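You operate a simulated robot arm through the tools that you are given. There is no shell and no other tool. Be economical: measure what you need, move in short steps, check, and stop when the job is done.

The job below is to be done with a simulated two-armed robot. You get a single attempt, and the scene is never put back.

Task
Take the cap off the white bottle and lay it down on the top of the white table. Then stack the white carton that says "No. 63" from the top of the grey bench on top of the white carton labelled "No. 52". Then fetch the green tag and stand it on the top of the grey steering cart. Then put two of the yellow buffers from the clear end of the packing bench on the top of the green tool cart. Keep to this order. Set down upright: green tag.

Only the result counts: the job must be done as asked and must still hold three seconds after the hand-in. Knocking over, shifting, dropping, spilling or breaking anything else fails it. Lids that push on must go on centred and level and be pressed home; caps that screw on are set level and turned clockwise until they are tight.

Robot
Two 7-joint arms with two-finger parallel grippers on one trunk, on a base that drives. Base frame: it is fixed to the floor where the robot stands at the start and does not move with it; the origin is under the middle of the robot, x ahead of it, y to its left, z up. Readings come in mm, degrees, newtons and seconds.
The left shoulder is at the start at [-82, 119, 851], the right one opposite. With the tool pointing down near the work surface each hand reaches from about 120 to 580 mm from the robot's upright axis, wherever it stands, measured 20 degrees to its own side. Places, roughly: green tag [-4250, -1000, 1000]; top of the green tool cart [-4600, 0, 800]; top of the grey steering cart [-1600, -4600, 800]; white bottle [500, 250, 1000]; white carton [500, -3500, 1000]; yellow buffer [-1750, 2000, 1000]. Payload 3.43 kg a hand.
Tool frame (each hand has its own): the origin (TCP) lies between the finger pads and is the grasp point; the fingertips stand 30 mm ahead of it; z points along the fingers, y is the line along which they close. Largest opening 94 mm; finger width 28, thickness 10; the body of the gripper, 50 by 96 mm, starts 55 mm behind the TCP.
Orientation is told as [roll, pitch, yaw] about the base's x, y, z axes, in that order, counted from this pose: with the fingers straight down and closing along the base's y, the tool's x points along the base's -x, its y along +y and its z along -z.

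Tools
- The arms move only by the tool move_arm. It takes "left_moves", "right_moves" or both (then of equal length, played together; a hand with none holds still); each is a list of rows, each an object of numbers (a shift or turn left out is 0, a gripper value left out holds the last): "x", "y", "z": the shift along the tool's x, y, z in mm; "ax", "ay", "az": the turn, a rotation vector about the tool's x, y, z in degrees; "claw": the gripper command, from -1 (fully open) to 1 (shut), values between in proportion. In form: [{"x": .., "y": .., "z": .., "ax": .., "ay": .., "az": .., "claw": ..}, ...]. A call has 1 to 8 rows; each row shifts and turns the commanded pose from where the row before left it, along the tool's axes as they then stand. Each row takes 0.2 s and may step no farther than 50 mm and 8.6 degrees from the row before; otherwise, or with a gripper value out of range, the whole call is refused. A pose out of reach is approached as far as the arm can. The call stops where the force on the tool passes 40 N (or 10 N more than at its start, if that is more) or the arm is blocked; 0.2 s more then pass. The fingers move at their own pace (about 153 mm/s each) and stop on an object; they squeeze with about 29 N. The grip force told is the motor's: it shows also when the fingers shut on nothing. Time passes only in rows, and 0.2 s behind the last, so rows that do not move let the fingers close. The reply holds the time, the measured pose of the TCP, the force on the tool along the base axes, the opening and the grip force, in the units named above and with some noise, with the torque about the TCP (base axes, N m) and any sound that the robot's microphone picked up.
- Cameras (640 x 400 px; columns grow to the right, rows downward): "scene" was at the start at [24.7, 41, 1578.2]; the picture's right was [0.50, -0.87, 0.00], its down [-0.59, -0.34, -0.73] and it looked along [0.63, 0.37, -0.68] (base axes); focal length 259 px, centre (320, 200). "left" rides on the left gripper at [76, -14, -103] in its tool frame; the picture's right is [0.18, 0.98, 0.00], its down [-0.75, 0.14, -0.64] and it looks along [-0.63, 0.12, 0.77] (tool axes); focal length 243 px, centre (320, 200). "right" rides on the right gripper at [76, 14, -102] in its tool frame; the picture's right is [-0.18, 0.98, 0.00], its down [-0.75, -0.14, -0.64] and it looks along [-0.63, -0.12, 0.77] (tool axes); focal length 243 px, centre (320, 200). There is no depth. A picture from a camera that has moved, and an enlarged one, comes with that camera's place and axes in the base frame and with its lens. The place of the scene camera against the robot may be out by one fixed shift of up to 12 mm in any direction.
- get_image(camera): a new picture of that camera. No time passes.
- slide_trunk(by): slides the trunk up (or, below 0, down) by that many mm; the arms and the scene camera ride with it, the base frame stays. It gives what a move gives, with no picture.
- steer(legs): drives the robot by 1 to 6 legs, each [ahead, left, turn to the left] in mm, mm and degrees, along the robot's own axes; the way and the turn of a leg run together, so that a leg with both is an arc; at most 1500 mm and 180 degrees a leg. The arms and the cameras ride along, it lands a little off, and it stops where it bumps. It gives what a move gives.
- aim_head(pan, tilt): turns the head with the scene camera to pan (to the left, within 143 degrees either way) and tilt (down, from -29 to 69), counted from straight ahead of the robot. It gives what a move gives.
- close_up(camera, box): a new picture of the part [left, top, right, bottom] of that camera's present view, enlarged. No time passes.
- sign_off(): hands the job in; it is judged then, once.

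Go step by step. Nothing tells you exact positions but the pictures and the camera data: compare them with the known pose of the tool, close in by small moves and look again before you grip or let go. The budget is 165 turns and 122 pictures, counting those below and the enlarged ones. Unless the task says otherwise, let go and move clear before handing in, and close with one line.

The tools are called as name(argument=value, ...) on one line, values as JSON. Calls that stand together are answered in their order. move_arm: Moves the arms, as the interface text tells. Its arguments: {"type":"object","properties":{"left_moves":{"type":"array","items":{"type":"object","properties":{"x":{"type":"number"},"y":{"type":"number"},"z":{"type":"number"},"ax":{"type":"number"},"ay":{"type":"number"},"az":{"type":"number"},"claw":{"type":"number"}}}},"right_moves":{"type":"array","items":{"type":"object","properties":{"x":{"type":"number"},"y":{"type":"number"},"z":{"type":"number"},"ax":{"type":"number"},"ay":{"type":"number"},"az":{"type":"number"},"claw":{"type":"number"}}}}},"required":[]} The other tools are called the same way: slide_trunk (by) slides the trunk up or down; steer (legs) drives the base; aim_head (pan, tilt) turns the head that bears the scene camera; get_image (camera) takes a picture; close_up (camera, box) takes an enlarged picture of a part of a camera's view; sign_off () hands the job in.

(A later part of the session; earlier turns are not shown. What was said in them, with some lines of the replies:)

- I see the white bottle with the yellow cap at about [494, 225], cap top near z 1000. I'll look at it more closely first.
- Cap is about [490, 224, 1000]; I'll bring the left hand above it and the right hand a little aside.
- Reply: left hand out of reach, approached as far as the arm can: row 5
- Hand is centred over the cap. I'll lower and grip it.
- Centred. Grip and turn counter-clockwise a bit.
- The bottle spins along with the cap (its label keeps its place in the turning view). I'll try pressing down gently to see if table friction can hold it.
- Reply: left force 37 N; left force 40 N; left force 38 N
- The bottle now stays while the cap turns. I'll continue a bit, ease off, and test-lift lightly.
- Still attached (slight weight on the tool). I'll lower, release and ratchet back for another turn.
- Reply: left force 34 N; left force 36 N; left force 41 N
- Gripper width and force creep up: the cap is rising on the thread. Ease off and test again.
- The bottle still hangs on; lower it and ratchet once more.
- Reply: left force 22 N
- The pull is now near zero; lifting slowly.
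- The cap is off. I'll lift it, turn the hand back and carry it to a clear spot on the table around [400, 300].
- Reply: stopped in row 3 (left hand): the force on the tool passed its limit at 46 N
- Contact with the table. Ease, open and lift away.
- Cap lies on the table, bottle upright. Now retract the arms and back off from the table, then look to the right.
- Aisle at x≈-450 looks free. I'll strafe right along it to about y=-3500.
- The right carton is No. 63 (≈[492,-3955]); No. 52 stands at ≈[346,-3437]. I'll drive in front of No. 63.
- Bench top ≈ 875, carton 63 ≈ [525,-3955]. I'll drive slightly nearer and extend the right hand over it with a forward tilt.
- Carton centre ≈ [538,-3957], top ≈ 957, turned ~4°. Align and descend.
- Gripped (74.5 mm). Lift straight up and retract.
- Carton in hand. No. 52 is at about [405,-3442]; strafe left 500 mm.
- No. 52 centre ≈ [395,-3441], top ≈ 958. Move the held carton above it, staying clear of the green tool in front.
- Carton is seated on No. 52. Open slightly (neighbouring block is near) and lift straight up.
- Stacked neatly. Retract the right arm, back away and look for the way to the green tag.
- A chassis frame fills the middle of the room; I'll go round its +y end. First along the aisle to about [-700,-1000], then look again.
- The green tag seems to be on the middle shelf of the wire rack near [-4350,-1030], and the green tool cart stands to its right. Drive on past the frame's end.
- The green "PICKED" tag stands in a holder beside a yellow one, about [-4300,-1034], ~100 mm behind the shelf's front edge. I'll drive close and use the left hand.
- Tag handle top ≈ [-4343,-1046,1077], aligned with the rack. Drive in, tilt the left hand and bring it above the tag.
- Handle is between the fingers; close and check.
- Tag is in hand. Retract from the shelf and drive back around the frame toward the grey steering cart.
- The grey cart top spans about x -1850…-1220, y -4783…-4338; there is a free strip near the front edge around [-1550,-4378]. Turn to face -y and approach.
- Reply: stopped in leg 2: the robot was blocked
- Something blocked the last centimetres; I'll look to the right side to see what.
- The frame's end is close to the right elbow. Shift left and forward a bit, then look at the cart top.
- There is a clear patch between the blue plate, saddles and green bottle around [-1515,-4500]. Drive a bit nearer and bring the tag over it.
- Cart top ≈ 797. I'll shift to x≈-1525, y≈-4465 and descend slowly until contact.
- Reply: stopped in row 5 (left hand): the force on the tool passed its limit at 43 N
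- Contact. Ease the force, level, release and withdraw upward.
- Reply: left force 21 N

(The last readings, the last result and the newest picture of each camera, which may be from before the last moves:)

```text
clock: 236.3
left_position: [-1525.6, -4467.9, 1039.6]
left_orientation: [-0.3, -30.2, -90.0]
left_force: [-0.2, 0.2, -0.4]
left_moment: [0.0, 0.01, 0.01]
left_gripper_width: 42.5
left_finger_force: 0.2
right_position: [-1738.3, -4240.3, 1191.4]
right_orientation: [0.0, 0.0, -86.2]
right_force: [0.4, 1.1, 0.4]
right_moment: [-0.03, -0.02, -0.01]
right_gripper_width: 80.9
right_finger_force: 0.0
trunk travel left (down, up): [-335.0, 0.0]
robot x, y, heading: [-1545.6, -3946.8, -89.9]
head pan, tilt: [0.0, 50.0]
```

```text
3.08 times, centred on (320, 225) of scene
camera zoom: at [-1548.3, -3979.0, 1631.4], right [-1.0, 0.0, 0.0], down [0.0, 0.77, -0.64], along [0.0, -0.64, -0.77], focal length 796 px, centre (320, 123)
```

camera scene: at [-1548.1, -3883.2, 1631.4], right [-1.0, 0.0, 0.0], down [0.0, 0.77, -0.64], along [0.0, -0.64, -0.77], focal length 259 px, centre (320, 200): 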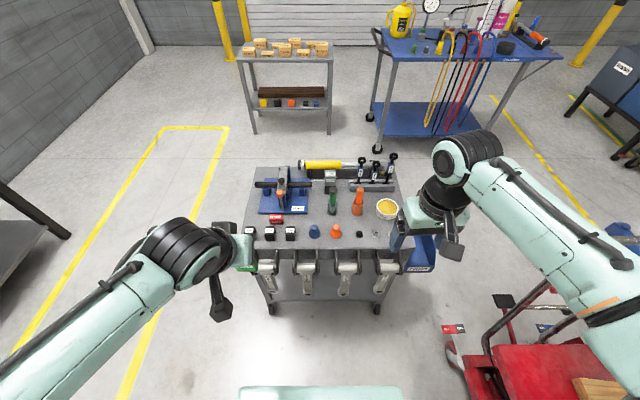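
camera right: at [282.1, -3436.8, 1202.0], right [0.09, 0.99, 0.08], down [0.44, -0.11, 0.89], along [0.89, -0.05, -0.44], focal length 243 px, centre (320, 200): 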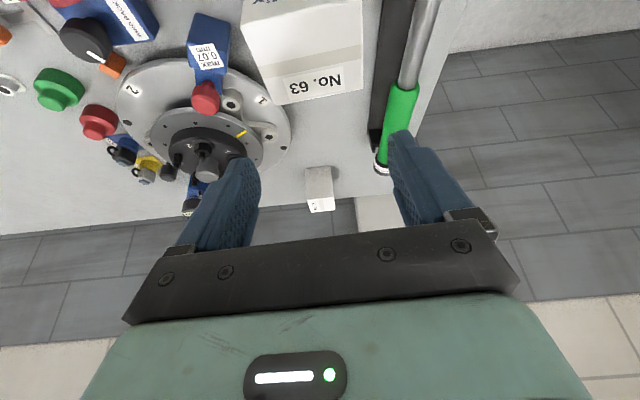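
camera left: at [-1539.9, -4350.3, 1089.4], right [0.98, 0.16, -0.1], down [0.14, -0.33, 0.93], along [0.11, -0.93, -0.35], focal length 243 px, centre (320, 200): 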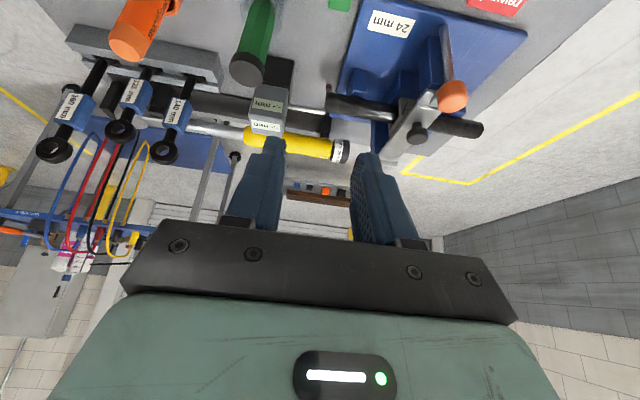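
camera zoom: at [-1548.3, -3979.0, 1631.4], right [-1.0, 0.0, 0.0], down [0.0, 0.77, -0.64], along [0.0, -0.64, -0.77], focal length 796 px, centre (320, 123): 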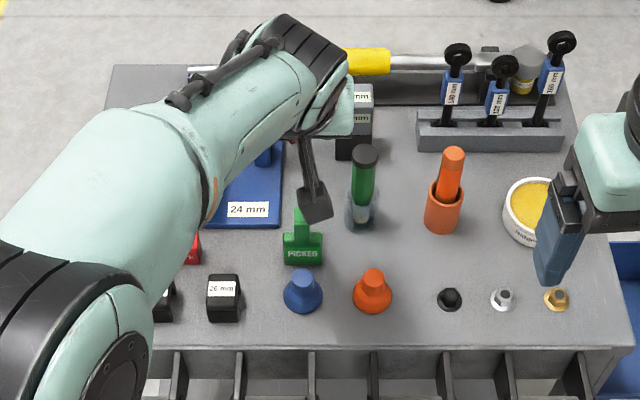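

The tag stands upright on the cart. Retract the left arm and drive back along the aisle toward the packing bench.

move_arm(left_moves=[{"x": -22.8, "z": -38.8}, {"x": -22.8, "z": -38.8}, {"x": -22.8, "z": -38.8}, {"x": 41, "z": -24.2}, {"x": 41, "z": -24.2}, {"x": 41, "z": -24.2}, {"x": 41, "z": -24.2}, {"x": 41, "z": -24.2}])

move_arm(left_moves=[{"y": 30, "ay": 8}, {"y": 30, "ay": 8}, {"y": 30, "ay": 8}, {"y": 30, "ay": 6.2}, {}])

steer(legs=[[0, 300, 0], [-750, 800, 0], [-1000, -100, 0], [-1190, -140, 0], [0, 0, 180]])

aim_head(pan=15, tilt=15)

get_image(camera="scene")

```text
clock: 238.1
left_position: [-1524.4, -4233.0, 1175.5]
left_orientation: [-0.3, -30.4, -89.9]
left_force: [-1.5, -0.1, 1.1]
left_moment: [0.03, -0.01, 0.01]
left_gripper_width: 42.0
left_finger_force: 0.0
right_position: [-1737.6, -4239.0, 1189.0]
right_orientation: [-0.1, -0.1, -86.1]
right_force: [0.4, 0.3, 0.8]
right_moment: [-0.02, 0.04, 0.02]
right_gripper_width: 80.7
right_finger_force: 0.0
trunk travel left (down, up): [-335.0, 0.0]
robot x, y, heading: [-1544.2, -3945.4, -89.9]
head pan, tilt: [0.0, 50.0]
```

```text
clock: 239.3
left_position: [-1405.5, -4232.0, 1173.9]
left_orientation: [-0.3, 0.0, -90.1]
left_force: [-0.5, 0.4, -0.1]
left_moment: [-0.02, -0.02, 0.0]
left_gripper_width: 42.4
left_finger_force: 0.0
right_position: [-1737.1, -4240.7, 1190.1]
right_orientation: [0.0, 0.0, -86.1]
right_force: [0.6, 0.4, -0.2]
right_moment: [0.01, 0.02, 0.0]
right_gripper_width: 80.9
right_finger_force: 0.0
trunk travel left (down, up): [-335.0, 0.0]
robot x, y, heading: [-1545.8, -3946.6, -90.1]
head pan, tilt: [0.0, 50.0]
```

```text
clock: 267.2
left_position: [-858.7, -757.9, 1173.4]
left_orientation: [-0.3, 0.0, 90.4]
left_force: [0.4, 1.3, 0.2]
left_moment: [0.02, -0.03, 0.01]
left_gripper_width: 42.3
left_finger_force: 0.0
right_position: [-526.3, -746.4, 1189.3]
right_orientation: [0.1, 0.0, 94.4]
right_force: [0.0, 0.4, 0.0]
right_moment: [0.02, 0.0, 0.01]
right_gripper_width: 80.6
right_finger_force: 0.0
trunk travel left (down, up): [-335.0, 0.0]
robot x, y, heading: [-715.2, -1045.5, 90.6]
head pan, tilt: [0.0, 50.0]
```

```text
clock: 268.2
left_position: [-858.0, -758.2, 1174.4]
left_orientation: [-0.3, 0.0, 90.4]
left_force: [-1.3, -0.4, -0.3]
left_moment: [0.0, -0.01, -0.02]
left_gripper_width: 42.4
left_finger_force: 0.0
right_position: [-525.5, -746.2, 1189.5]
right_orientation: [-0.1, -0.1, 94.4]
right_force: [-0.6, -0.6, -0.1]
right_moment: [0.0, 0.0, 0.01]
right_gripper_width: 80.6
right_finger_force: 0.1
trunk travel left (down, up): [-335.0, 0.0]
robot x, y, heading: [-715.9, -1044.2, 90.6]
head pan, tilt: [15.0, 15.0]
```

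```text
31 pictures are left
camera scene: at [-743.1, -998.1, 1685.1], right [0.96, 0.27, 0.0], down [0.07, -0.25, -0.97], along [-0.26, 0.93, -0.26], focal length 259 px, centre (320, 200)
```

scene: 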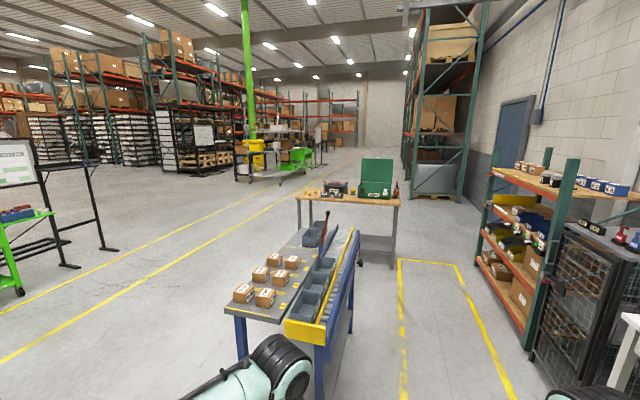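

The wooden bench with yellow items on its left end is at about y 2050. I'll go round the blue table on its left.

steer(legs=[[530, 1340, 0], [1400, -15, 0], [400, -270, 0]])

aim_head(pan=0, tilt=30)

get_image(camera="scene")

```text
clock: 289.3
left_position: [-1877.6, 1568.9, 1174.9]
left_orientation: [-0.2, -0.1, 89.0]
left_force: [-0.5, 0.4, -0.3]
left_moment: [0.01, 0.01, -0.03]
left_gripper_width: 42.3
left_finger_force: 0.1
right_position: [-1545.3, 1572.2, 1190.9]
right_orientation: [0.0, 0.0, 92.8]
right_force: [0.3, -0.2, -0.5]
right_moment: [-0.03, -0.01, 0.01]
right_gripper_width: 80.9
right_finger_force: 0.1
trunk travel left (down, up): [-335.0, 0.0]
robot x, y, heading: [-1741.7, 1283.2, 89.0]
head pan, tilt: [15.0, 15.0]
```

```text
clock: 290.1
left_position: [-1877.9, 1571.0, 1175.1]
left_orientation: [-0.3, 0.0, 88.9]
left_force: [0.1, 0.5, 0.1]
left_moment: [-0.01, -0.02, 0.02]
left_gripper_width: 42.3
left_finger_force: 0.0
right_position: [-1545.2, 1572.6, 1190.7]
right_orientation: [-0.2, 0.1, 92.7]
right_force: [0.1, -0.6, -0.6]
right_moment: [-0.05, -0.02, 0.0]
right_gripper_width: 80.5
right_finger_force: 0.1
trunk travel left (down, up): [-335.0, 0.0]
robot x, y, heading: [-1740.7, 1282.7, 88.9]
head pan, tilt: [0.0, 30.0]
```

```text
30 pictures are left
camera scene: at [-1744.7, 1326.6, 1661.0], right [1.0, -0.02, 0.0], down [-0.01, -0.5, -0.87], along [0.02, 0.87, -0.5], focal length 259 px, centre (320, 200)
```

scene: 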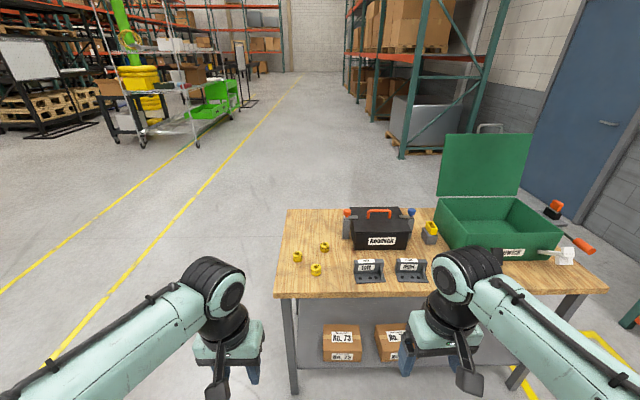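

close_up(camera="scene", box=[270, 200, 370, 300])

```text
4.00 times, centred on (320, 250) of scene
camera zoom: at [-1744.7, 1326.6, 1661.0], right [1.0, -0.02, 0.0], down [-0.01, -0.5, -0.87], along [0.02, 0.87, -0.5], focal length 1035 px, centre (320, 0)
```

zoom: 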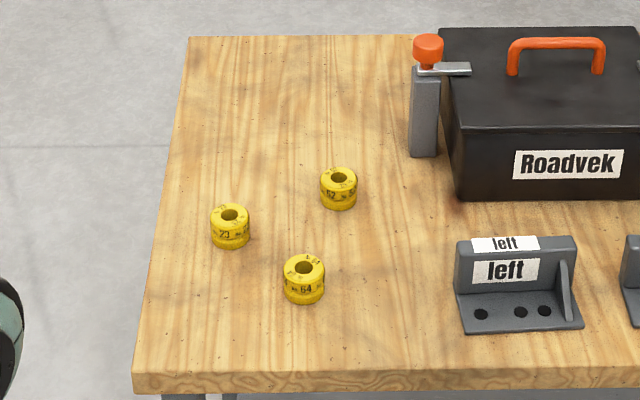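

Three buffers stand on the clear end: #23 ≈[-1819,2155], #64 ≈[-1743,2076], #52 ≈[-1704,2209]. Drive up; left hand takes #23, right hand #64.

steer(legs=[[350, 24, 1.1]])

move_arm(left_moves=[{"x": -38, "y": -11, "z": 25}, {"x": -38, "y": -11, "z": 25}, {"x": -38, "y": -11, "z": 25}, {"x": -38, "y": -11, "z": 25}, {}], right_moves=[{"ax": 0, "az": 3.8}, {}, {}, {}, {}])

get_image(camera="left")

get_image(camera="scene")

```text
clock: 292.3
left_position: [-1904.3, 1916.0, 1175.0]
left_orientation: [-0.2, 0.1, 90.0]
left_force: [0.0, -0.1, 0.8]
left_moment: [0.0, 0.0, -0.01]
left_gripper_width: 42.2
left_finger_force: 0.1
right_position: [-1571.1, 1925.1, 1188.8]
right_orientation: [0.0, 0.0, 94.0]
right_force: [0.6, 0.0, -0.6]
right_moment: [0.01, 0.02, 0.01]
right_gripper_width: 80.7
right_finger_force: 0.1
trunk travel left (down, up): [-335.0, 0.0]
robot x, y, heading: [-1764.0, 1629.5, 89.9]
head pan, tilt: [0.0, 30.0]
```

```text
clock: 293.5
left_position: [-1859.0, 2066.8, 1076.5]
left_orientation: [-0.4, -0.2, 90.1]
left_force: [-0.8, -0.7, 0.4]
left_moment: [0.02, 0.03, 0.01]
left_gripper_width: 42.4
left_finger_force: 0.0
right_position: [-1571.2, 1924.7, 1189.9]
right_orientation: [-0.1, -0.1, 90.2]
right_force: [-0.6, 0.4, -0.2]
right_moment: [0.0, -0.03, -0.02]
right_gripper_width: 80.9
right_finger_force: 0.1
trunk travel left (down, up): [-335.0, 0.0]
robot x, y, heading: [-1762.0, 1630.3, 90.3]
head pan, tilt: [0.0, 30.0]
```

```text
28 pictures are left
camera left: at [-1845.6, 1990.5, 1178.4], right [-0.98, -0.18, -0.01], down [-0.15, 0.75, 0.64], along [-0.11, 0.63, -0.77], focal length 243 px, centre (320, 200)
```

left: 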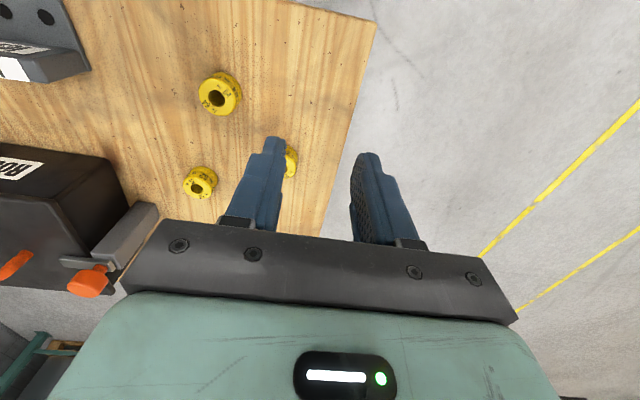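

```text
27 pictures are left
camera scene: at [-1766.7, 1675.9, 1660.9], right [1.0, 0.0, 0.0], down [0.0, -0.5, -0.87], along [0.0, 0.87, -0.5], focal length 259 px, centre (320, 200)
```

scene: 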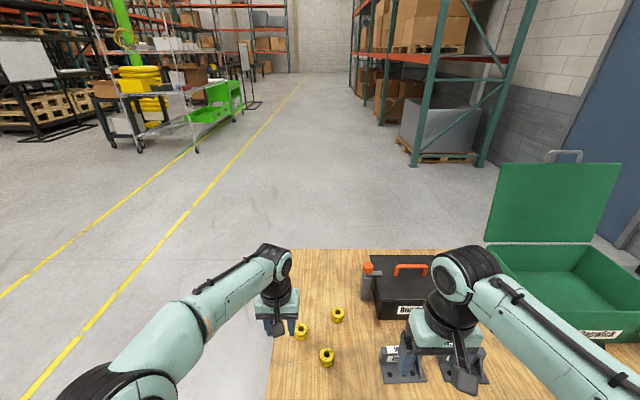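

move_arm(left_moves=[{"x": -32, "y": -17, "z": 15, "claw": -0.5}, {"x": -32, "y": -17, "z": 15}, {}])

get_image(camera="left")

```text
clock: 294.3
left_position: [-1826.3, 2132.6, 1047.5]
left_orientation: [-0.3, 0.0, 90.0]
left_force: [-0.3, -0.3, -0.1]
left_moment: [0.02, 0.03, -0.03]
left_gripper_width: 70.4
left_finger_force: 0.1
right_position: [-1572.7, 1925.0, 1190.1]
right_orientation: [-0.1, -0.1, 90.2]
right_force: [0.1, -0.2, -0.3]
right_moment: [0.02, 0.02, 0.02]
right_gripper_width: 80.8
right_finger_force: 0.2
trunk travel left (down, up): [-335.0, 0.0]
robot x, y, heading: [-1764.2, 1634.1, 90.0]
head pan, tilt: [0.0, 30.0]
```

```text
26 pictures are left
camera left: at [-1812.8, 2056.2, 1148.8], right [-0.98, -0.18, -0.01], down [-0.14, 0.75, 0.64], along [-0.11, 0.63, -0.77], focal length 243 px, centre (320, 200)
```

left: 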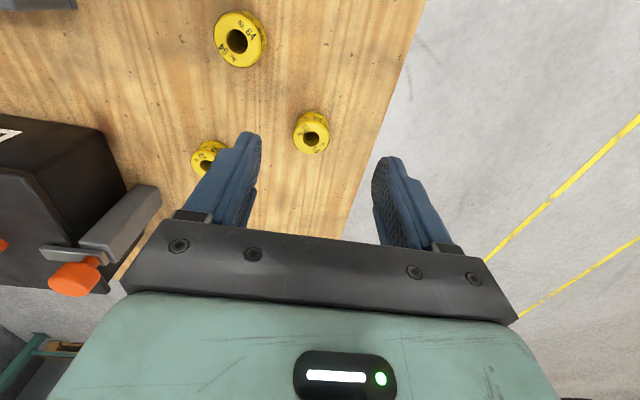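

move_arm(left_moves=[{"x": -24, "y": -1, "z": 35}, {"x": -23, "y": -0.8, "z": 35}, {"z": 37}, {}])

get_image(camera="left")

```text
clock: 295.3
left_position: [-1822.6, 2182.4, 938.8]
left_orientation: [-0.3, 0.0, 90.1]
left_force: [-0.4, -0.4, 1.0]
left_moment: [0.03, 0.0, 0.02]
left_gripper_width: 70.7
left_finger_force: 0.0
right_position: [-1571.1, 1925.4, 1189.6]
right_orientation: [0.0, 0.0, 90.1]
right_force: [-0.2, 0.1, -0.7]
right_moment: [0.0, 0.02, 0.02]
right_gripper_width: 80.9
right_finger_force: 0.1
trunk travel left (down, up): [-335.0, 0.0]
robot x, y, heading: [-1763.5, 1631.3, 90.2]
head pan, tilt: [0.0, 30.0]
```

```text
25 pictures are left
camera left: at [-1808.4, 2105.2, 1042.5], right [-0.98, -0.18, -0.01], down [-0.14, 0.75, 0.64], along [-0.11, 0.63, -0.77], focal length 243 px, centre (320, 200)
```

left: 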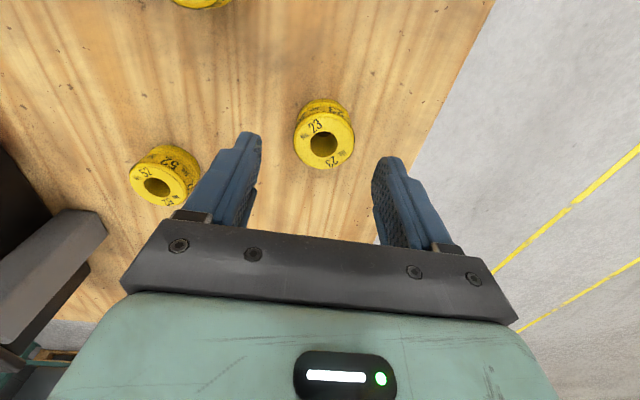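

move_arm(left_moves=[{"x": 3, "z": 25}, {"z": 21}, {}, {"claw": 1}, {}, {}])

get_image(camera="left")

```text
clock: 296.7
left_position: [-1821.4, 2178.3, 894.2]
left_orientation: [-0.4, 0.0, 90.0]
left_force: [-0.9, -0.3, 0.8]
left_moment: [-0.02, -0.04, 0.01]
left_gripper_width: 43.5
left_finger_force: 29.0
right_position: [-1571.2, 1926.7, 1189.7]
right_orientation: [-0.1, -0.1, 90.1]
right_force: [0.4, -0.8, -0.1]
right_moment: [0.0, 0.03, 0.02]
right_gripper_width: 80.7
right_finger_force: 0.2
trunk travel left (down, up): [-335.0, 0.0]
robot x, y, heading: [-1764.0, 1630.7, 90.1]
head pan, tilt: [0.0, 30.0]
```

```text
24 pictures are left
camera left: at [-1808.0, 2102.8, 996.0], right [-0.98, -0.18, -0.01], down [-0.14, 0.75, 0.64], along [-0.11, 0.63, -0.77], focal length 243 px, centre (320, 200)
```

left: 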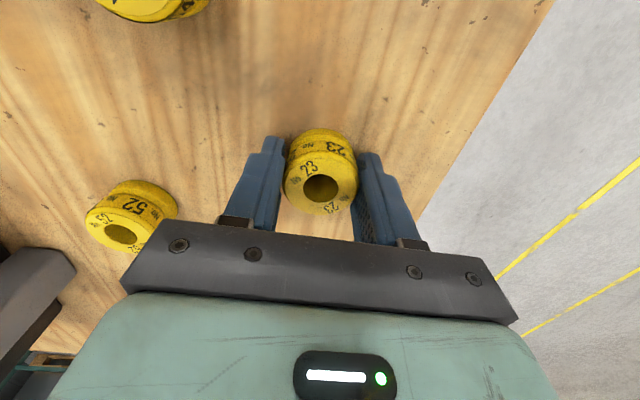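

Buffer 23 is held. Lift and retract it, then bring the right hand over #64.

move_arm(left_moves=[{"z": -20}, {"z": -48}, {"z": -48}, {"z": -48}, {"x": 42, "y": 25, "z": -6}, {"x": 42, "y": 25, "z": -6}, {"x": 42, "y": 25, "z": -6}, {"x": 42, "y": 25, "z": -6}])

move_arm(right_moves=[{"x": -22, "y": 34, "z": 24, "claw": -0.5}, {"x": -22, "y": 34, "z": 24}, {"x": -22, "y": 34, "z": 24}, {"x": -22, "y": 34, "z": 24}, {"x": -22, "y": 34, "z": 24}, {}])

get_image(camera="right")

```text
clock: 298.5
left_position: [-1926.0, 2008.8, 1081.4]
left_orientation: [-0.3, -0.1, 90.0]
left_force: [-0.1, -0.2, -0.3]
left_moment: [0.02, -0.03, 0.0]
left_gripper_width: 43.6
left_finger_force: 29.2
right_position: [-1571.7, 1925.0, 1190.9]
right_orientation: [-0.1, -0.2, 90.2]
right_force: [-0.7, -0.2, 0.5]
right_moment: [0.03, -0.02, 0.0]
right_gripper_width: 80.7
right_finger_force: 0.0
trunk travel left (down, up): [-335.0, 0.0]
robot x, y, heading: [-1763.1, 1632.0, 90.1]
head pan, tilt: [0.0, 30.0]
```

```text
clock: 299.9
left_position: [-1923.1, 2008.7, 1080.6]
left_orientation: [-0.3, 0.0, 90.0]
left_force: [1.3, -0.1, -0.8]
left_moment: [-0.01, 0.02, 0.02]
left_gripper_width: 43.4
left_finger_force: 28.7
right_position: [-1741.9, 2037.2, 1071.4]
right_orientation: [0.1, -0.2, 90.2]
right_force: [-0.1, -0.3, 0.6]
right_moment: [0.02, 0.01, -0.01]
right_gripper_width: 70.3
right_finger_force: 0.0
trunk travel left (down, up): [-335.0, 0.0]
robot x, y, heading: [-1766.8, 1630.7, 90.0]
head pan, tilt: [0.0, 30.0]
```

```text
23 pictures are left
camera right: at [-1754.7, 1961.9, 1172.7], right [-0.98, 0.18, 0.0], down [0.14, 0.75, 0.64], along [0.12, 0.63, -0.77], focal length 243 px, centre (320, 200)
```

right: 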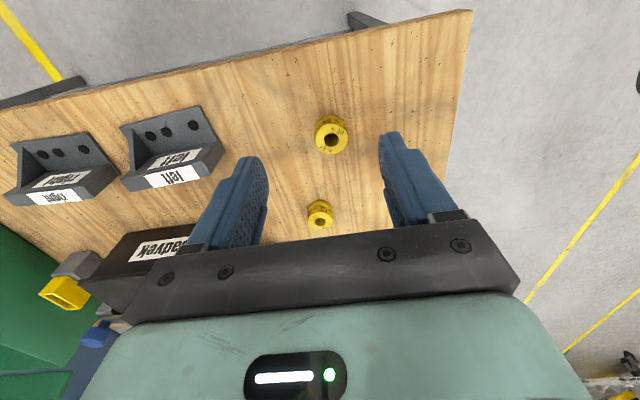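

move_arm(right_moves=[{"x": -30, "z": 39}, {"x": -30, "z": 39}, {"z": 40}, {"z": 30}, {"z": 28}, {}, {"claw": 1}, {}])

get_image(camera="right")

```text
clock: 301.7
left_position: [-1924.8, 2010.4, 1079.0]
left_orientation: [-0.4, 0.0, 90.1]
left_force: [-0.2, 0.1, -0.8]
left_moment: [0.0, 0.01, 0.01]
left_gripper_width: 43.0
left_finger_force: 29.6
right_position: [-1743.6, 2094.8, 893.9]
right_orientation: [-0.2, 0.0, 90.2]
right_force: [0.4, -0.2, 0.3]
right_moment: [0.04, -0.01, 0.01]
right_gripper_width: 45.6
right_finger_force: 28.6
trunk travel left (down, up): [-335.0, 0.0]
robot x, y, heading: [-1758.6, 1633.0, 90.2]
head pan, tilt: [0.0, 30.0]
```

```text
22 pictures are left
camera right: at [-1756.6, 2019.1, 996.3], right [-0.98, 0.18, 0.0], down [0.14, 0.75, 0.64], along [0.12, 0.63, -0.77], focal length 243 px, centre (320, 200)
```

right: 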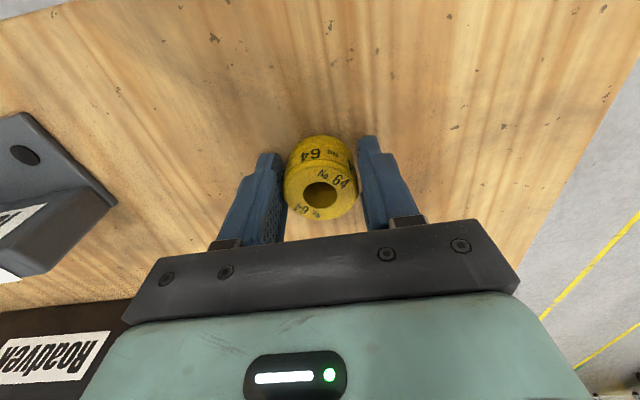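

move_arm(right_moves=[{}, {"z": -20}, {"z": -48}, {"z": -48}, {"z": -48}, {"x": 42, "y": -28}, {"x": 42, "y": -28}, {"x": 42, "y": -28}])

get_image(camera="scene")

```text
refused: row 6 steps farther than a row can; nothing moved
```

```text
21 pictures are left
camera scene: at [-1766.3, 1676.9, 1660.9], right [1.0, 0.0, 0.0], down [0.0, -0.5, -0.87], along [0.0, 0.87, -0.5], focal length 259 px, centre (320, 200)
```

scene: 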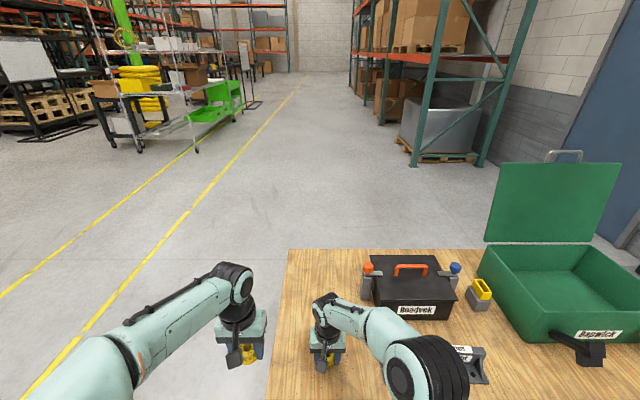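

move_arm(right_moves=[{}, {"z": -20}, {"z": -48}, {"z": -48}, {"z": -48}, {"x": 42, "y": -25}, {"x": 42, "y": -25}, {"x": 42, "y": -25}])

get_image(camera="right")

```text
clock: 303.5
left_position: [-1923.3, 2009.4, 1081.3]
left_orientation: [-0.4, -0.1, 90.0]
left_force: [0.6, -1.0, -0.9]
left_moment: [0.02, 0.01, -0.01]
left_gripper_width: 42.7
left_finger_force: 29.1
right_position: [-1665.4, 1969.5, 1059.4]
right_orientation: [0.0, -0.2, 90.2]
right_force: [-0.5, 0.0, 0.5]
right_moment: [0.02, 0.04, 0.03]
right_gripper_width: 45.8
right_finger_force: 29.3
trunk travel left (down, up): [-335.0, 0.0]
robot x, y, heading: [-1763.1, 1634.1, 90.3]
head pan, tilt: [0.0, 30.0]
```

```text
20 pictures are left
camera right: at [-1679.5, 1892.6, 1162.0], right [-0.98, 0.18, 0.0], down [0.14, 0.75, 0.64], along [0.12, 0.63, -0.77], focal length 243 px, centre (320, 200)
```

right: 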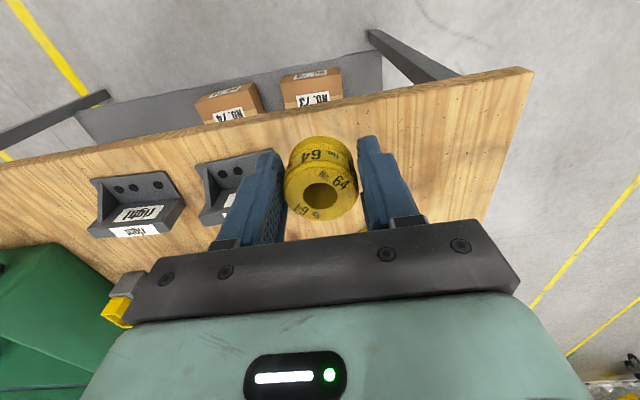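

Both buffers are held. Drive to the front of the green tool cart.

steer(legs=[[-700, 300, 0], [-420, 800, 0], [-420, 800, 0], [0, 0, 90]])

aim_head(pan=0, tilt=35)

get_image(camera="scene")

```text
clock: 325.7
left_position: [-4058.5, -62.7, 1080.2]
left_orientation: [-0.3, -0.1, -179.7]
left_force: [-0.2, -0.4, -1.1]
left_moment: [-0.01, 0.0, -0.03]
left_gripper_width: 42.3
left_finger_force: 28.8
right_position: [-4021.4, 194.1, 1059.6]
right_orientation: [0.0, -0.1, -179.6]
right_force: [-0.7, 0.0, -0.6]
right_moment: [-0.02, 0.01, -0.04]
right_gripper_width: 44.1
right_finger_force: 28.9
trunk travel left (down, up): [-335.0, 0.0]
robot x, y, heading: [-3685.9, 100.9, -179.9]
head pan, tilt: [0.0, 30.0]
```

```text
clock: 326.3
left_position: [-4059.8, -64.3, 1080.6]
left_orientation: [-0.3, 0.0, -179.8]
left_force: [-0.3, 1.3, 0.5]
left_moment: [-0.02, 0.0, 0.01]
left_gripper_width: 42.4
left_finger_force: 28.9
right_position: [-4021.1, 195.0, 1060.9]
right_orientation: [0.0, -0.1, -179.6]
right_force: [0.2, -0.1, -0.8]
right_moment: [0.0, -0.01, 0.01]
right_gripper_width: 44.2
right_finger_force: 29.3
trunk travel left (down, up): [-335.0, 0.0]
robot x, y, heading: [-3683.3, 101.2, -179.7]
head pan, tilt: [0.0, 35.0]
```

```text
19 pictures are left
camera scene: at [-3728.4, 98.6, 1653.2], right [-0.01, 1.0, 0.0], down [0.57, 0.0, -0.82], along [-0.82, 0.0, -0.57], focal length 259 px, centre (320, 200)
```

scene: 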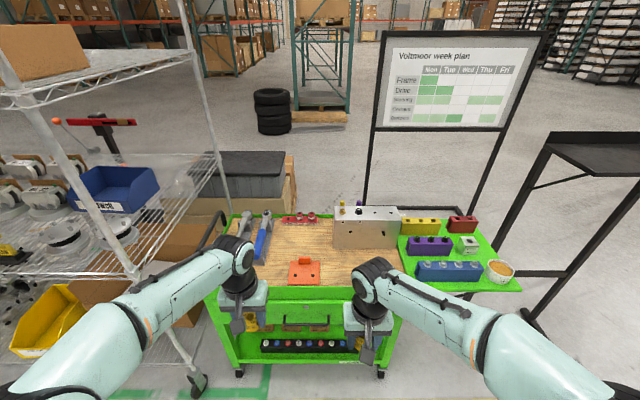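

close_up(camera="scene", box=[215, 200, 415, 310])

```text
3.20 times, centred on (315, 255) of scene
camera zoom: at [-3728.4, 98.6, 1653.2], right [-0.01, 1.0, 0.0], down [0.57, 0.0, -0.82], along [-0.82, 0.0, -0.57], focal length 828 px, centre (336, 24)
```

zoom: 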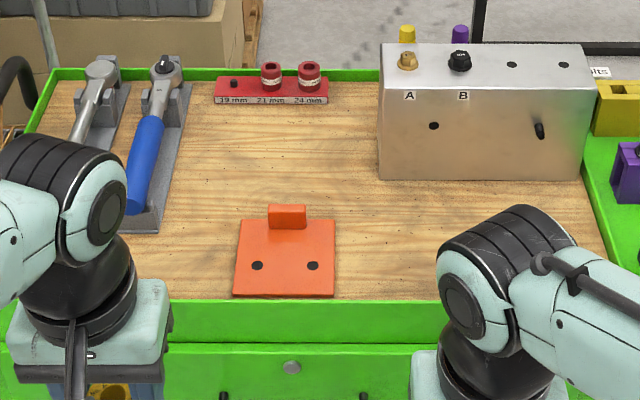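

The wooden top has a clear zone in front of the metal box. I'll drive in; right hand places at ≈[-4470,290], left at ≈[-4475,150].

steer(legs=[[266, -119, 0]])

aim_head(pan=0, tilt=50)

get_image(camera="scene")

get_image(camera="right")

```text
clock: 328.3
left_position: [-4324.3, 55.3, 1080.4]
left_orientation: [-0.3, 0.0, 180.0]
left_force: [0.7, 0.6, 0.5]
left_moment: [-0.01, 0.01, -0.02]
left_gripper_width: 42.2
left_finger_force: 29.0
right_position: [-4285.6, 313.7, 1061.2]
right_orientation: [0.1, -0.1, -180.0]
right_force: [-0.1, -0.1, 0.1]
right_moment: [0.02, -0.01, 0.02]
right_gripper_width: 43.8
right_finger_force: 29.4
trunk travel left (down, up): [-335.0, 0.0]
robot x, y, heading: [-3949.8, 218.1, -180.3]
head pan, tilt: [0.0, 35.0]
```

```text
clock: 329.1
left_position: [-4324.4, 55.9, 1080.2]
left_orientation: [-0.2, 0.0, 180.0]
left_force: [-0.8, -0.4, -0.2]
left_moment: [-0.02, 0.03, 0.0]
left_gripper_width: 42.2
left_finger_force: 29.4
right_position: [-4284.8, 313.5, 1059.5]
right_orientation: [0.1, -0.1, -179.9]
right_force: [-0.7, -0.3, -0.2]
right_moment: [0.0, -0.01, 0.0]
right_gripper_width: 43.7
right_finger_force: 29.1
trunk travel left (down, up): [-335.0, 0.0]
robot x, y, heading: [-3947.9, 218.0, -180.2]
head pan, tilt: [0.0, 50.0]
```

```text
17 pictures are left
camera scene: at [-3982.7, 216.2, 1631.5], right [0.0, 1.0, 0.0], down [0.77, 0.0, -0.64], along [-0.64, 0.0, -0.77], focal length 259 px, centre (320, 200)
```

scene: 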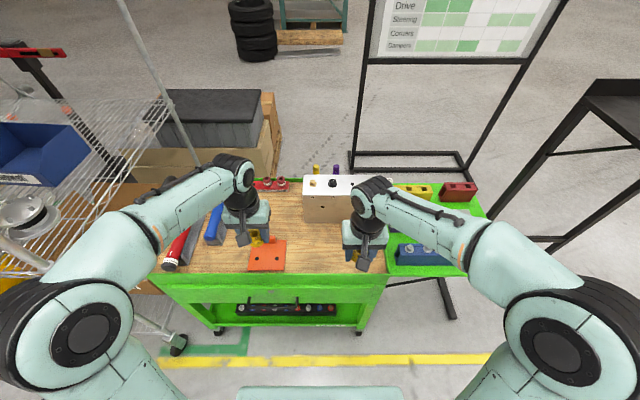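

```text
16 pictures are left
camera right: at [-4209.2, 298.7, 1162.0], right [-0.18, -0.98, 0.0], down [-0.75, 0.14, 0.64], along [-0.63, 0.12, -0.77], focal length 243 px, centre (320, 200)
```

right: 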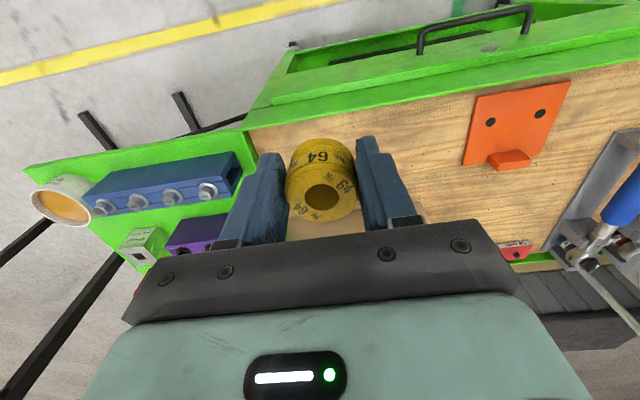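

move_arm(right_moves=[{"x": -41, "y": 3.4}, {"x": -41, "y": 3.4}, {"x": -41, "y": 3.4}, {"x": -42, "y": 3.4}, {"z": 45}, {"z": 45}, {"z": 45}, {"z": 20}])

get_image(camera="right")

```text
clock: 330.9
left_position: [-4325.2, 55.2, 1081.1]
left_orientation: [-0.2, 0.0, 180.0]
left_force: [0.0, 0.0, -0.6]
left_moment: [-0.01, 0.02, -0.01]
left_gripper_width: 42.0
left_finger_force: 28.9
right_position: [-4451.8, 299.2, 905.7]
right_orientation: [0.1, -0.1, -179.9]
right_force: [-0.4, -0.1, -0.5]
right_moment: [0.0, -0.02, 0.0]
right_gripper_width: 43.8
right_finger_force: 29.2
trunk travel left (down, up): [-335.0, 0.0]
robot x, y, heading: [-3945.1, 215.3, -179.8]
head pan, tilt: [0.0, 50.0]
```

```text
15 pictures are left
camera right: at [-4375.4, 284.5, 1008.1], right [-0.18, -0.98, 0.0], down [-0.75, 0.14, 0.64], along [-0.63, 0.12, -0.77], focal length 243 px, centre (320, 200)
```

right: 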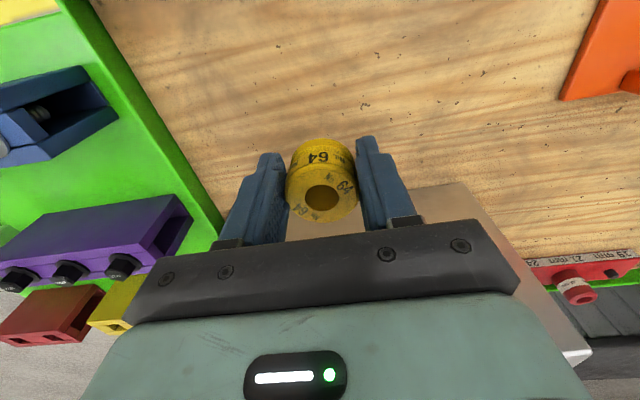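

move_arm(right_moves=[{"z": 25}, {"z": 15}, {"z": 5}, {"z": 3}, {"z": 3}, {"z": 3}, {}])

```text
clock: 332.5
left_position: [-4325.2, 55.6, 1080.8]
left_orientation: [-0.4, -0.1, 180.1]
left_force: [0.9, 0.3, -0.9]
left_moment: [-0.02, -0.03, -0.02]
left_gripper_width: 42.2
left_finger_force: 28.7
right_position: [-4451.3, 299.7, 850.3]
right_orientation: [-0.1, -0.2, -179.9]
right_force: [0.2, -0.5, -0.3]
right_moment: [-0.02, -0.02, -0.02]
right_gripper_width: 43.7
right_finger_force: 29.1
trunk travel left (down, up): [-335.0, 0.0]
robot x, y, heading: [-3951.0, 216.4, -180.0]
head pan, tilt: [0.0, 50.0]
```

move_arm(right_moves=[{"z": 3}, {"z": 3}, {"z": 2}, {"z": 2}, {"z": 2}, {"z": 2}, {}])

```text
clock: 334.1
left_position: [-4325.1, 55.1, 1079.1]
left_orientation: [-0.3, 0.1, 180.1]
left_force: [0.2, 0.0, -0.1]
left_moment: [0.06, -0.01, 0.02]
left_gripper_width: 42.4
left_finger_force: 29.0
right_position: [-4450.1, 299.0, 836.7]
right_orientation: [0.1, -0.1, -179.9]
right_force: [0.1, -0.1, -1.2]
right_moment: [0.03, 0.01, 0.0]
right_gripper_width: 43.9
right_finger_force: 29.1
trunk travel left (down, up): [-335.0, 0.0]
robot x, y, heading: [-3946.0, 217.7, -180.4]
head pan, tilt: [0.0, 50.0]
```

move_arm(right_moves=[{"z": 2}, {"z": 2}, {"z": 2}, {"z": 2}, {"z": 2}, {"z": 2}, {"z": 2}, {}])

get_image(camera="right")

```text
clock: 335.9
left_position: [-4325.0, 55.5, 1080.5]
left_orientation: [-0.3, 0.0, 180.0]
left_force: [-0.6, -0.5, -0.8]
left_moment: [0.01, -0.02, -0.04]
left_gripper_width: 42.2
left_finger_force: 28.4
right_position: [-4450.7, 299.1, 822.9]
right_orientation: [-0.1, 0.0, -179.9]
right_force: [0.6, 0.1, -0.6]
right_moment: [-0.04, -0.01, 0.01]
right_gripper_width: 43.8
right_finger_force: 29.0
trunk travel left (down, up): [-335.0, 0.0]
robot x, y, heading: [-3946.1, 215.6, -179.8]
head pan, tilt: [0.0, 50.0]
```

```text
14 pictures are left
camera right: at [-4374.1, 284.6, 925.3], right [-0.18, -0.98, 0.0], down [-0.75, 0.14, 0.64], along [-0.63, 0.12, -0.77], focal length 243 px, centre (320, 200)
```

right: 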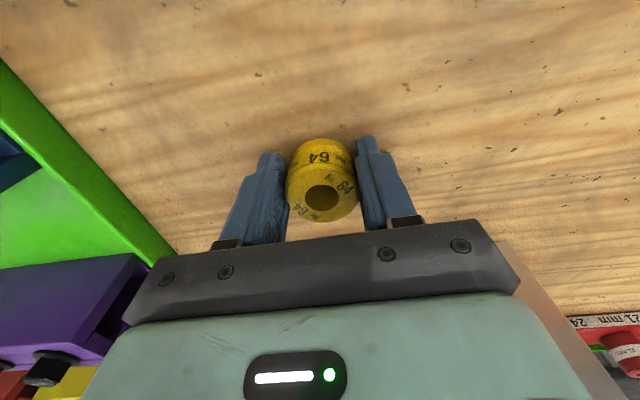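

move_arm(right_moves=[{"z": 3}, {"z": 3}, {"z": 3}, {"z": 2}, {"z": 2}, {"z": 2}, {"z": 2}, {}])

```text
clock: 336.8
left_position: [-4323.2, 55.0, 1081.3]
left_orientation: [-0.3, 0.0, 179.9]
left_force: [-0.9, -0.2, -0.9]
left_moment: [-0.01, 0.01, -0.01]
left_gripper_width: 41.9
left_finger_force: 29.1
right_position: [-4451.1, 298.0, 819.9]
right_orientation: [0.2, -0.7, -179.9]
right_force: [10.8, 3.0, 19.1]
right_moment: [0.07, 0.09, -0.02]
right_gripper_width: 43.4
right_finger_force: 28.4
trunk travel left (down, up): [-335.0, 0.0]
robot x, y, heading: [-3946.0, 218.7, -179.9]
head pan, tilt: [0.0, 50.0]
stopped in row 4 (right hand): the force on the tool passed its limit at 42 N (the readings are from after the stop); the commanded pose is now the measured one
```

Contact. Release the right buffer and withdraw up.

move_arm(right_moves=[{"z": -1, "ay": 0.5}, {"claw": 0}, {"claw": -0.4}, {}, {"z": -15}, {"z": -45}, {"z": -45}, {"z": -45}])

get_image(camera="right")

```text
clock: 338.6
left_position: [-4324.6, 55.6, 1081.2]
left_orientation: [-0.3, 0.0, 180.0]
left_force: [0.0, -0.4, 0.3]
left_moment: [-0.02, 0.0, 0.01]
left_gripper_width: 42.3
left_finger_force: 28.6
right_position: [-4451.8, 297.2, 969.6]
right_orientation: [0.1, 0.0, -179.9]
right_force: [0.1, -0.3, -0.5]
right_moment: [-0.01, -0.02, 0.0]
right_gripper_width: 65.7
right_finger_force: 0.1
trunk travel left (down, up): [-335.0, 0.0]
robot x, y, heading: [-3949.1, 214.4, -180.2]
head pan, tilt: [0.0, 50.0]
```

```text
13 pictures are left
camera right: at [-4375.3, 283.0, 1072.8], right [-0.18, -0.98, 0.0], down [-0.76, 0.14, 0.64], along [-0.63, 0.12, -0.77], focal length 243 px, centre (320, 200)
```

right: 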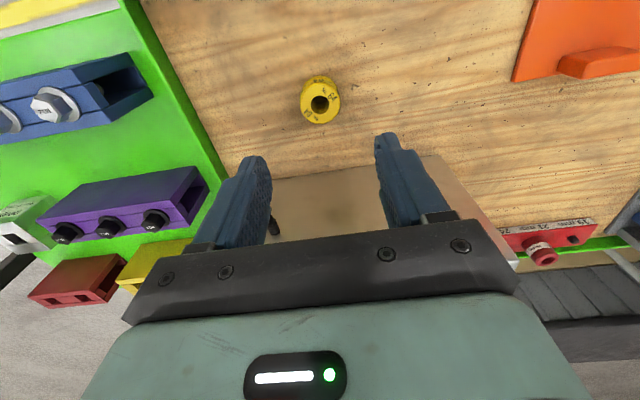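

Buffer stands. Retract the right hand, bring the left one to its spot.

move_arm(right_moves=[{"z": -45}, {"z": -45}, {"x": 45, "y": -15}, {"x": 45, "y": -15}, {"x": 45, "y": -15}, {"x": 45, "y": -15}])

move_arm(left_moves=[{"x": -32, "y": -27}, {"x": -32, "y": -27}, {"x": -32, "y": -27}, {"x": -30, "y": -27}, {"z": 45}, {"z": 45}, {"z": 45}, {"z": 40}])

get_image(camera="left")

```text
clock: 340.0
left_position: [-4323.4, 57.0, 1080.9]
left_orientation: [-0.3, -0.1, 179.9]
left_force: [-0.4, 0.6, -1.2]
left_moment: [-0.01, 0.01, 0.0]
left_gripper_width: 42.2
left_finger_force: 28.7
right_position: [-4268.9, 361.4, 1056.6]
right_orientation: [0.1, -0.2, -179.7]
right_force: [0.6, 0.1, 0.3]
right_moment: [-0.02, -0.01, 0.03]
right_gripper_width: 66.0
right_finger_force: 0.1
trunk travel left (down, up): [-335.0, 0.0]
robot x, y, heading: [-3943.7, 214.8, -179.9]
head pan, tilt: [0.0, 50.0]
```

```text
clock: 341.8
left_position: [-4450.8, 164.7, 907.1]
left_orientation: [-0.4, 0.1, 180.0]
left_force: [0.5, -0.7, -0.6]
left_moment: [0.03, -0.02, -0.01]
left_gripper_width: 41.9
left_finger_force: 28.8
right_position: [-4271.1, 361.2, 1058.2]
right_orientation: [0.1, 0.0, -179.9]
right_force: [-0.3, 0.5, -0.5]
right_moment: [-0.04, 0.0, 0.02]
right_gripper_width: 65.6
right_finger_force: 0.0
trunk travel left (down, up): [-335.0, 0.0]
robot x, y, heading: [-3949.4, 214.6, -179.9]
head pan, tilt: [0.0, 50.0]
```

```text
12 pictures are left
camera left: at [-4374.7, 178.9, 1009.7], right [0.18, -0.98, -0.01], down [-0.75, -0.14, 0.64], along [-0.63, -0.11, -0.77], focal length 243 px, centre (320, 200)
```

left: 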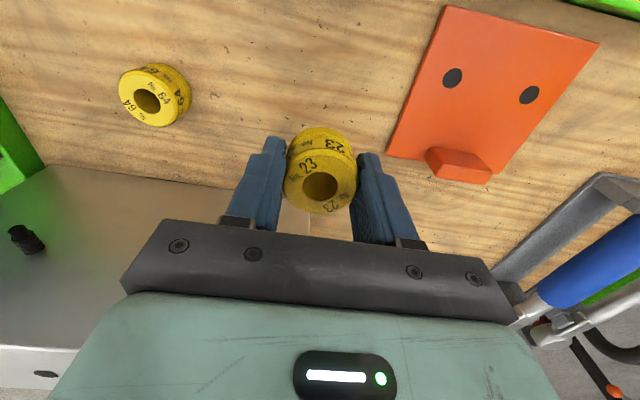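

move_arm(left_moves=[{"z": 25}, {"z": 25}, {"z": 15}, {"z": 8}, {"z": 3}, {}])

move_arm(left_moves=[{"z": 2}, {"z": 2}, {"z": 2}, {"z": 2}, {"z": 2}, {"z": 2}, {"z": 2}, {}])

```text
clock: 343.2
left_position: [-4452.2, 163.8, 829.9]
left_orientation: [-0.2, -0.1, 179.9]
left_force: [0.5, 0.3, -0.5]
left_moment: [-0.01, 0.0, 0.02]
left_gripper_width: 42.3
left_finger_force: 29.0
right_position: [-4270.7, 360.0, 1057.8]
right_orientation: [0.1, 0.0, -179.9]
right_force: [0.0, 0.2, -0.9]
right_moment: [-0.04, -0.01, -0.02]
right_gripper_width: 65.6
right_finger_force: 0.0
trunk travel left (down, up): [-335.0, 0.0]
robot x, y, heading: [-3949.7, 214.8, -180.2]
head pan, tilt: [0.0, 50.0]
```

```text
clock: 345.0
left_position: [-4451.5, 165.6, 820.9]
left_orientation: [-0.4, -0.5, 180.1]
left_force: [7.1, -2.9, 37.3]
left_moment: [-0.35, -0.76, 0.01]
left_gripper_width: 42.1
left_finger_force: 29.3
right_position: [-4268.2, 361.3, 1059.3]
right_orientation: [0.1, -0.2, -179.9]
right_force: [0.7, 0.0, 0.0]
right_moment: [0.01, 0.0, -0.03]
right_gripper_width: 65.9
right_finger_force: 0.1
trunk travel left (down, up): [-335.0, 0.0]
robot x, y, heading: [-3947.2, 213.5, -179.9]
head pan, tilt: [0.0, 50.0]
```

move_arm(left_moves=[{"z": -4}, {"claw": 0}, {"claw": -0.4}, {}, {"z": -15}, {"z": -45}, {"z": -45}, {"z": -45}])

get_image(camera="left")

```text
clock: 346.8
left_position: [-4450.6, 165.3, 970.1]
left_orientation: [-0.3, -0.1, 179.9]
left_force: [1.1, 0.0, -0.5]
left_moment: [0.03, 0.01, -0.02]
left_gripper_width: 65.7
left_finger_force: 0.0
right_position: [-4269.6, 360.3, 1057.4]
right_orientation: [0.1, 0.0, -179.9]
right_force: [-0.5, 0.2, 0.3]
right_moment: [0.0, -0.01, -0.02]
right_gripper_width: 65.5
right_finger_force: 0.0
trunk travel left (down, up): [-335.0, 0.0]
robot x, y, heading: [-3943.9, 216.8, -180.1]
head pan, tilt: [0.0, 50.0]
```

```text
11 pictures are left
camera left: at [-4374.3, 179.0, 1073.2], right [0.18, -0.98, -0.01], down [-0.75, -0.14, 0.64], along [-0.63, -0.11, -0.77], focal length 243 px, centre (320, 200)
```

left: 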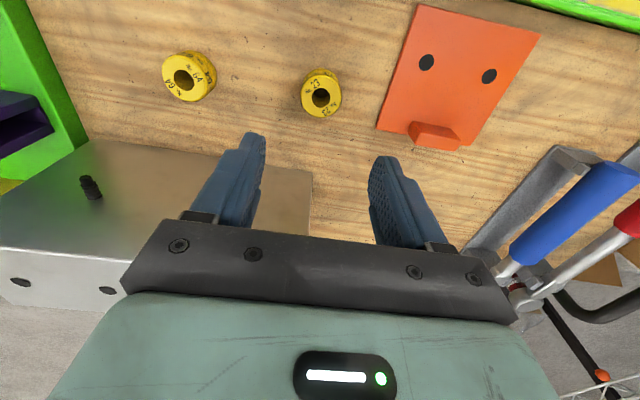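

Both buffers stand on the cart top. Withdraw the left hand and back off before handing in.

move_arm(left_moves=[{"z": -45}, {"z": -45}, {"x": 45}, {"x": 45}, {"x": 45}, {"x": 45}, {}])

steer(legs=[[-300, 0, 0]])

get_image(camera="scene")

```text
clock: 348.4
left_position: [-4270.8, 164.2, 1059.3]
left_orientation: [-0.3, 0.0, 180.0]
left_force: [-0.1, -0.6, -0.4]
left_moment: [-0.01, -0.01, -0.01]
left_gripper_width: 65.7
left_finger_force: 0.1
right_position: [-4270.9, 361.0, 1056.7]
right_orientation: [0.0, 0.1, -179.9]
right_force: [0.1, 0.7, -0.5]
right_moment: [-0.05, 0.03, 0.01]
right_gripper_width: 65.7
right_finger_force: 0.0
trunk travel left (down, up): [-335.0, 0.0]
robot x, y, heading: [-3946.6, 216.2, -180.1]
head pan, tilt: [0.0, 50.0]
```

```text
clock: 350.5
left_position: [-3970.2, 162.9, 1060.0]
left_orientation: [-0.3, 0.0, 179.8]
left_force: [0.2, -0.1, 0.0]
left_moment: [0.0, 0.0, -0.04]
left_gripper_width: 65.5
left_finger_force: 0.0
right_position: [-3970.2, 360.5, 1058.8]
right_orientation: [0.1, 0.1, -180.0]
right_force: [-0.2, -0.1, -0.4]
right_moment: [-0.02, 0.03, -0.03]
right_gripper_width: 65.7
right_finger_force: 0.1
trunk travel left (down, up): [-335.0, 0.0]
robot x, y, heading: [-3646.6, 215.9, 179.9]
head pan, tilt: [0.0, 50.0]
```

```text
10 pictures are left
camera scene: at [-3682.3, 216.2, 1631.6], right [0.0, 1.0, 0.0], down [0.77, 0.0, -0.64], along [-0.64, 0.0, -0.77], focal length 259 px, centre (320, 200)
```

scene: 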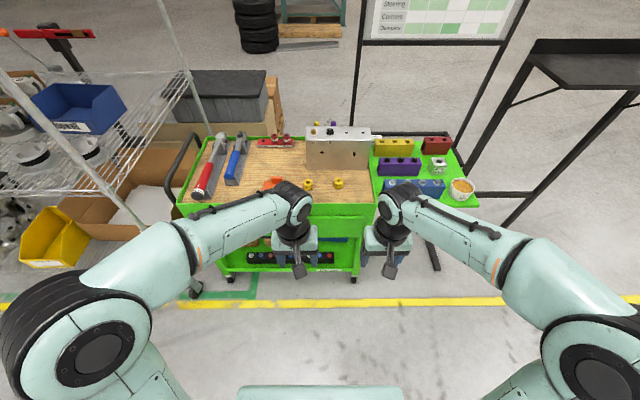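

All four jobs are in place, and both hands are empty and clear, so I'm handing in.

sign_off()

```text
The job is handed in.
```

I finished all four steps in the order asked and handed the job in: the cap lies on the white table, No. 63 sits on No. 52, the green tag stands upright on the grey steering cart, and buffers 23 and 64 are on the green tool cart. The robot was blocked once, near the chassis frame on the way to the steering cart. I saw nothing out of place when I looked, but I can't rule out a slight shift there. The bottle also spun in place and lifted a few millimetres while I unscrewed the cap, and was set back down upright.
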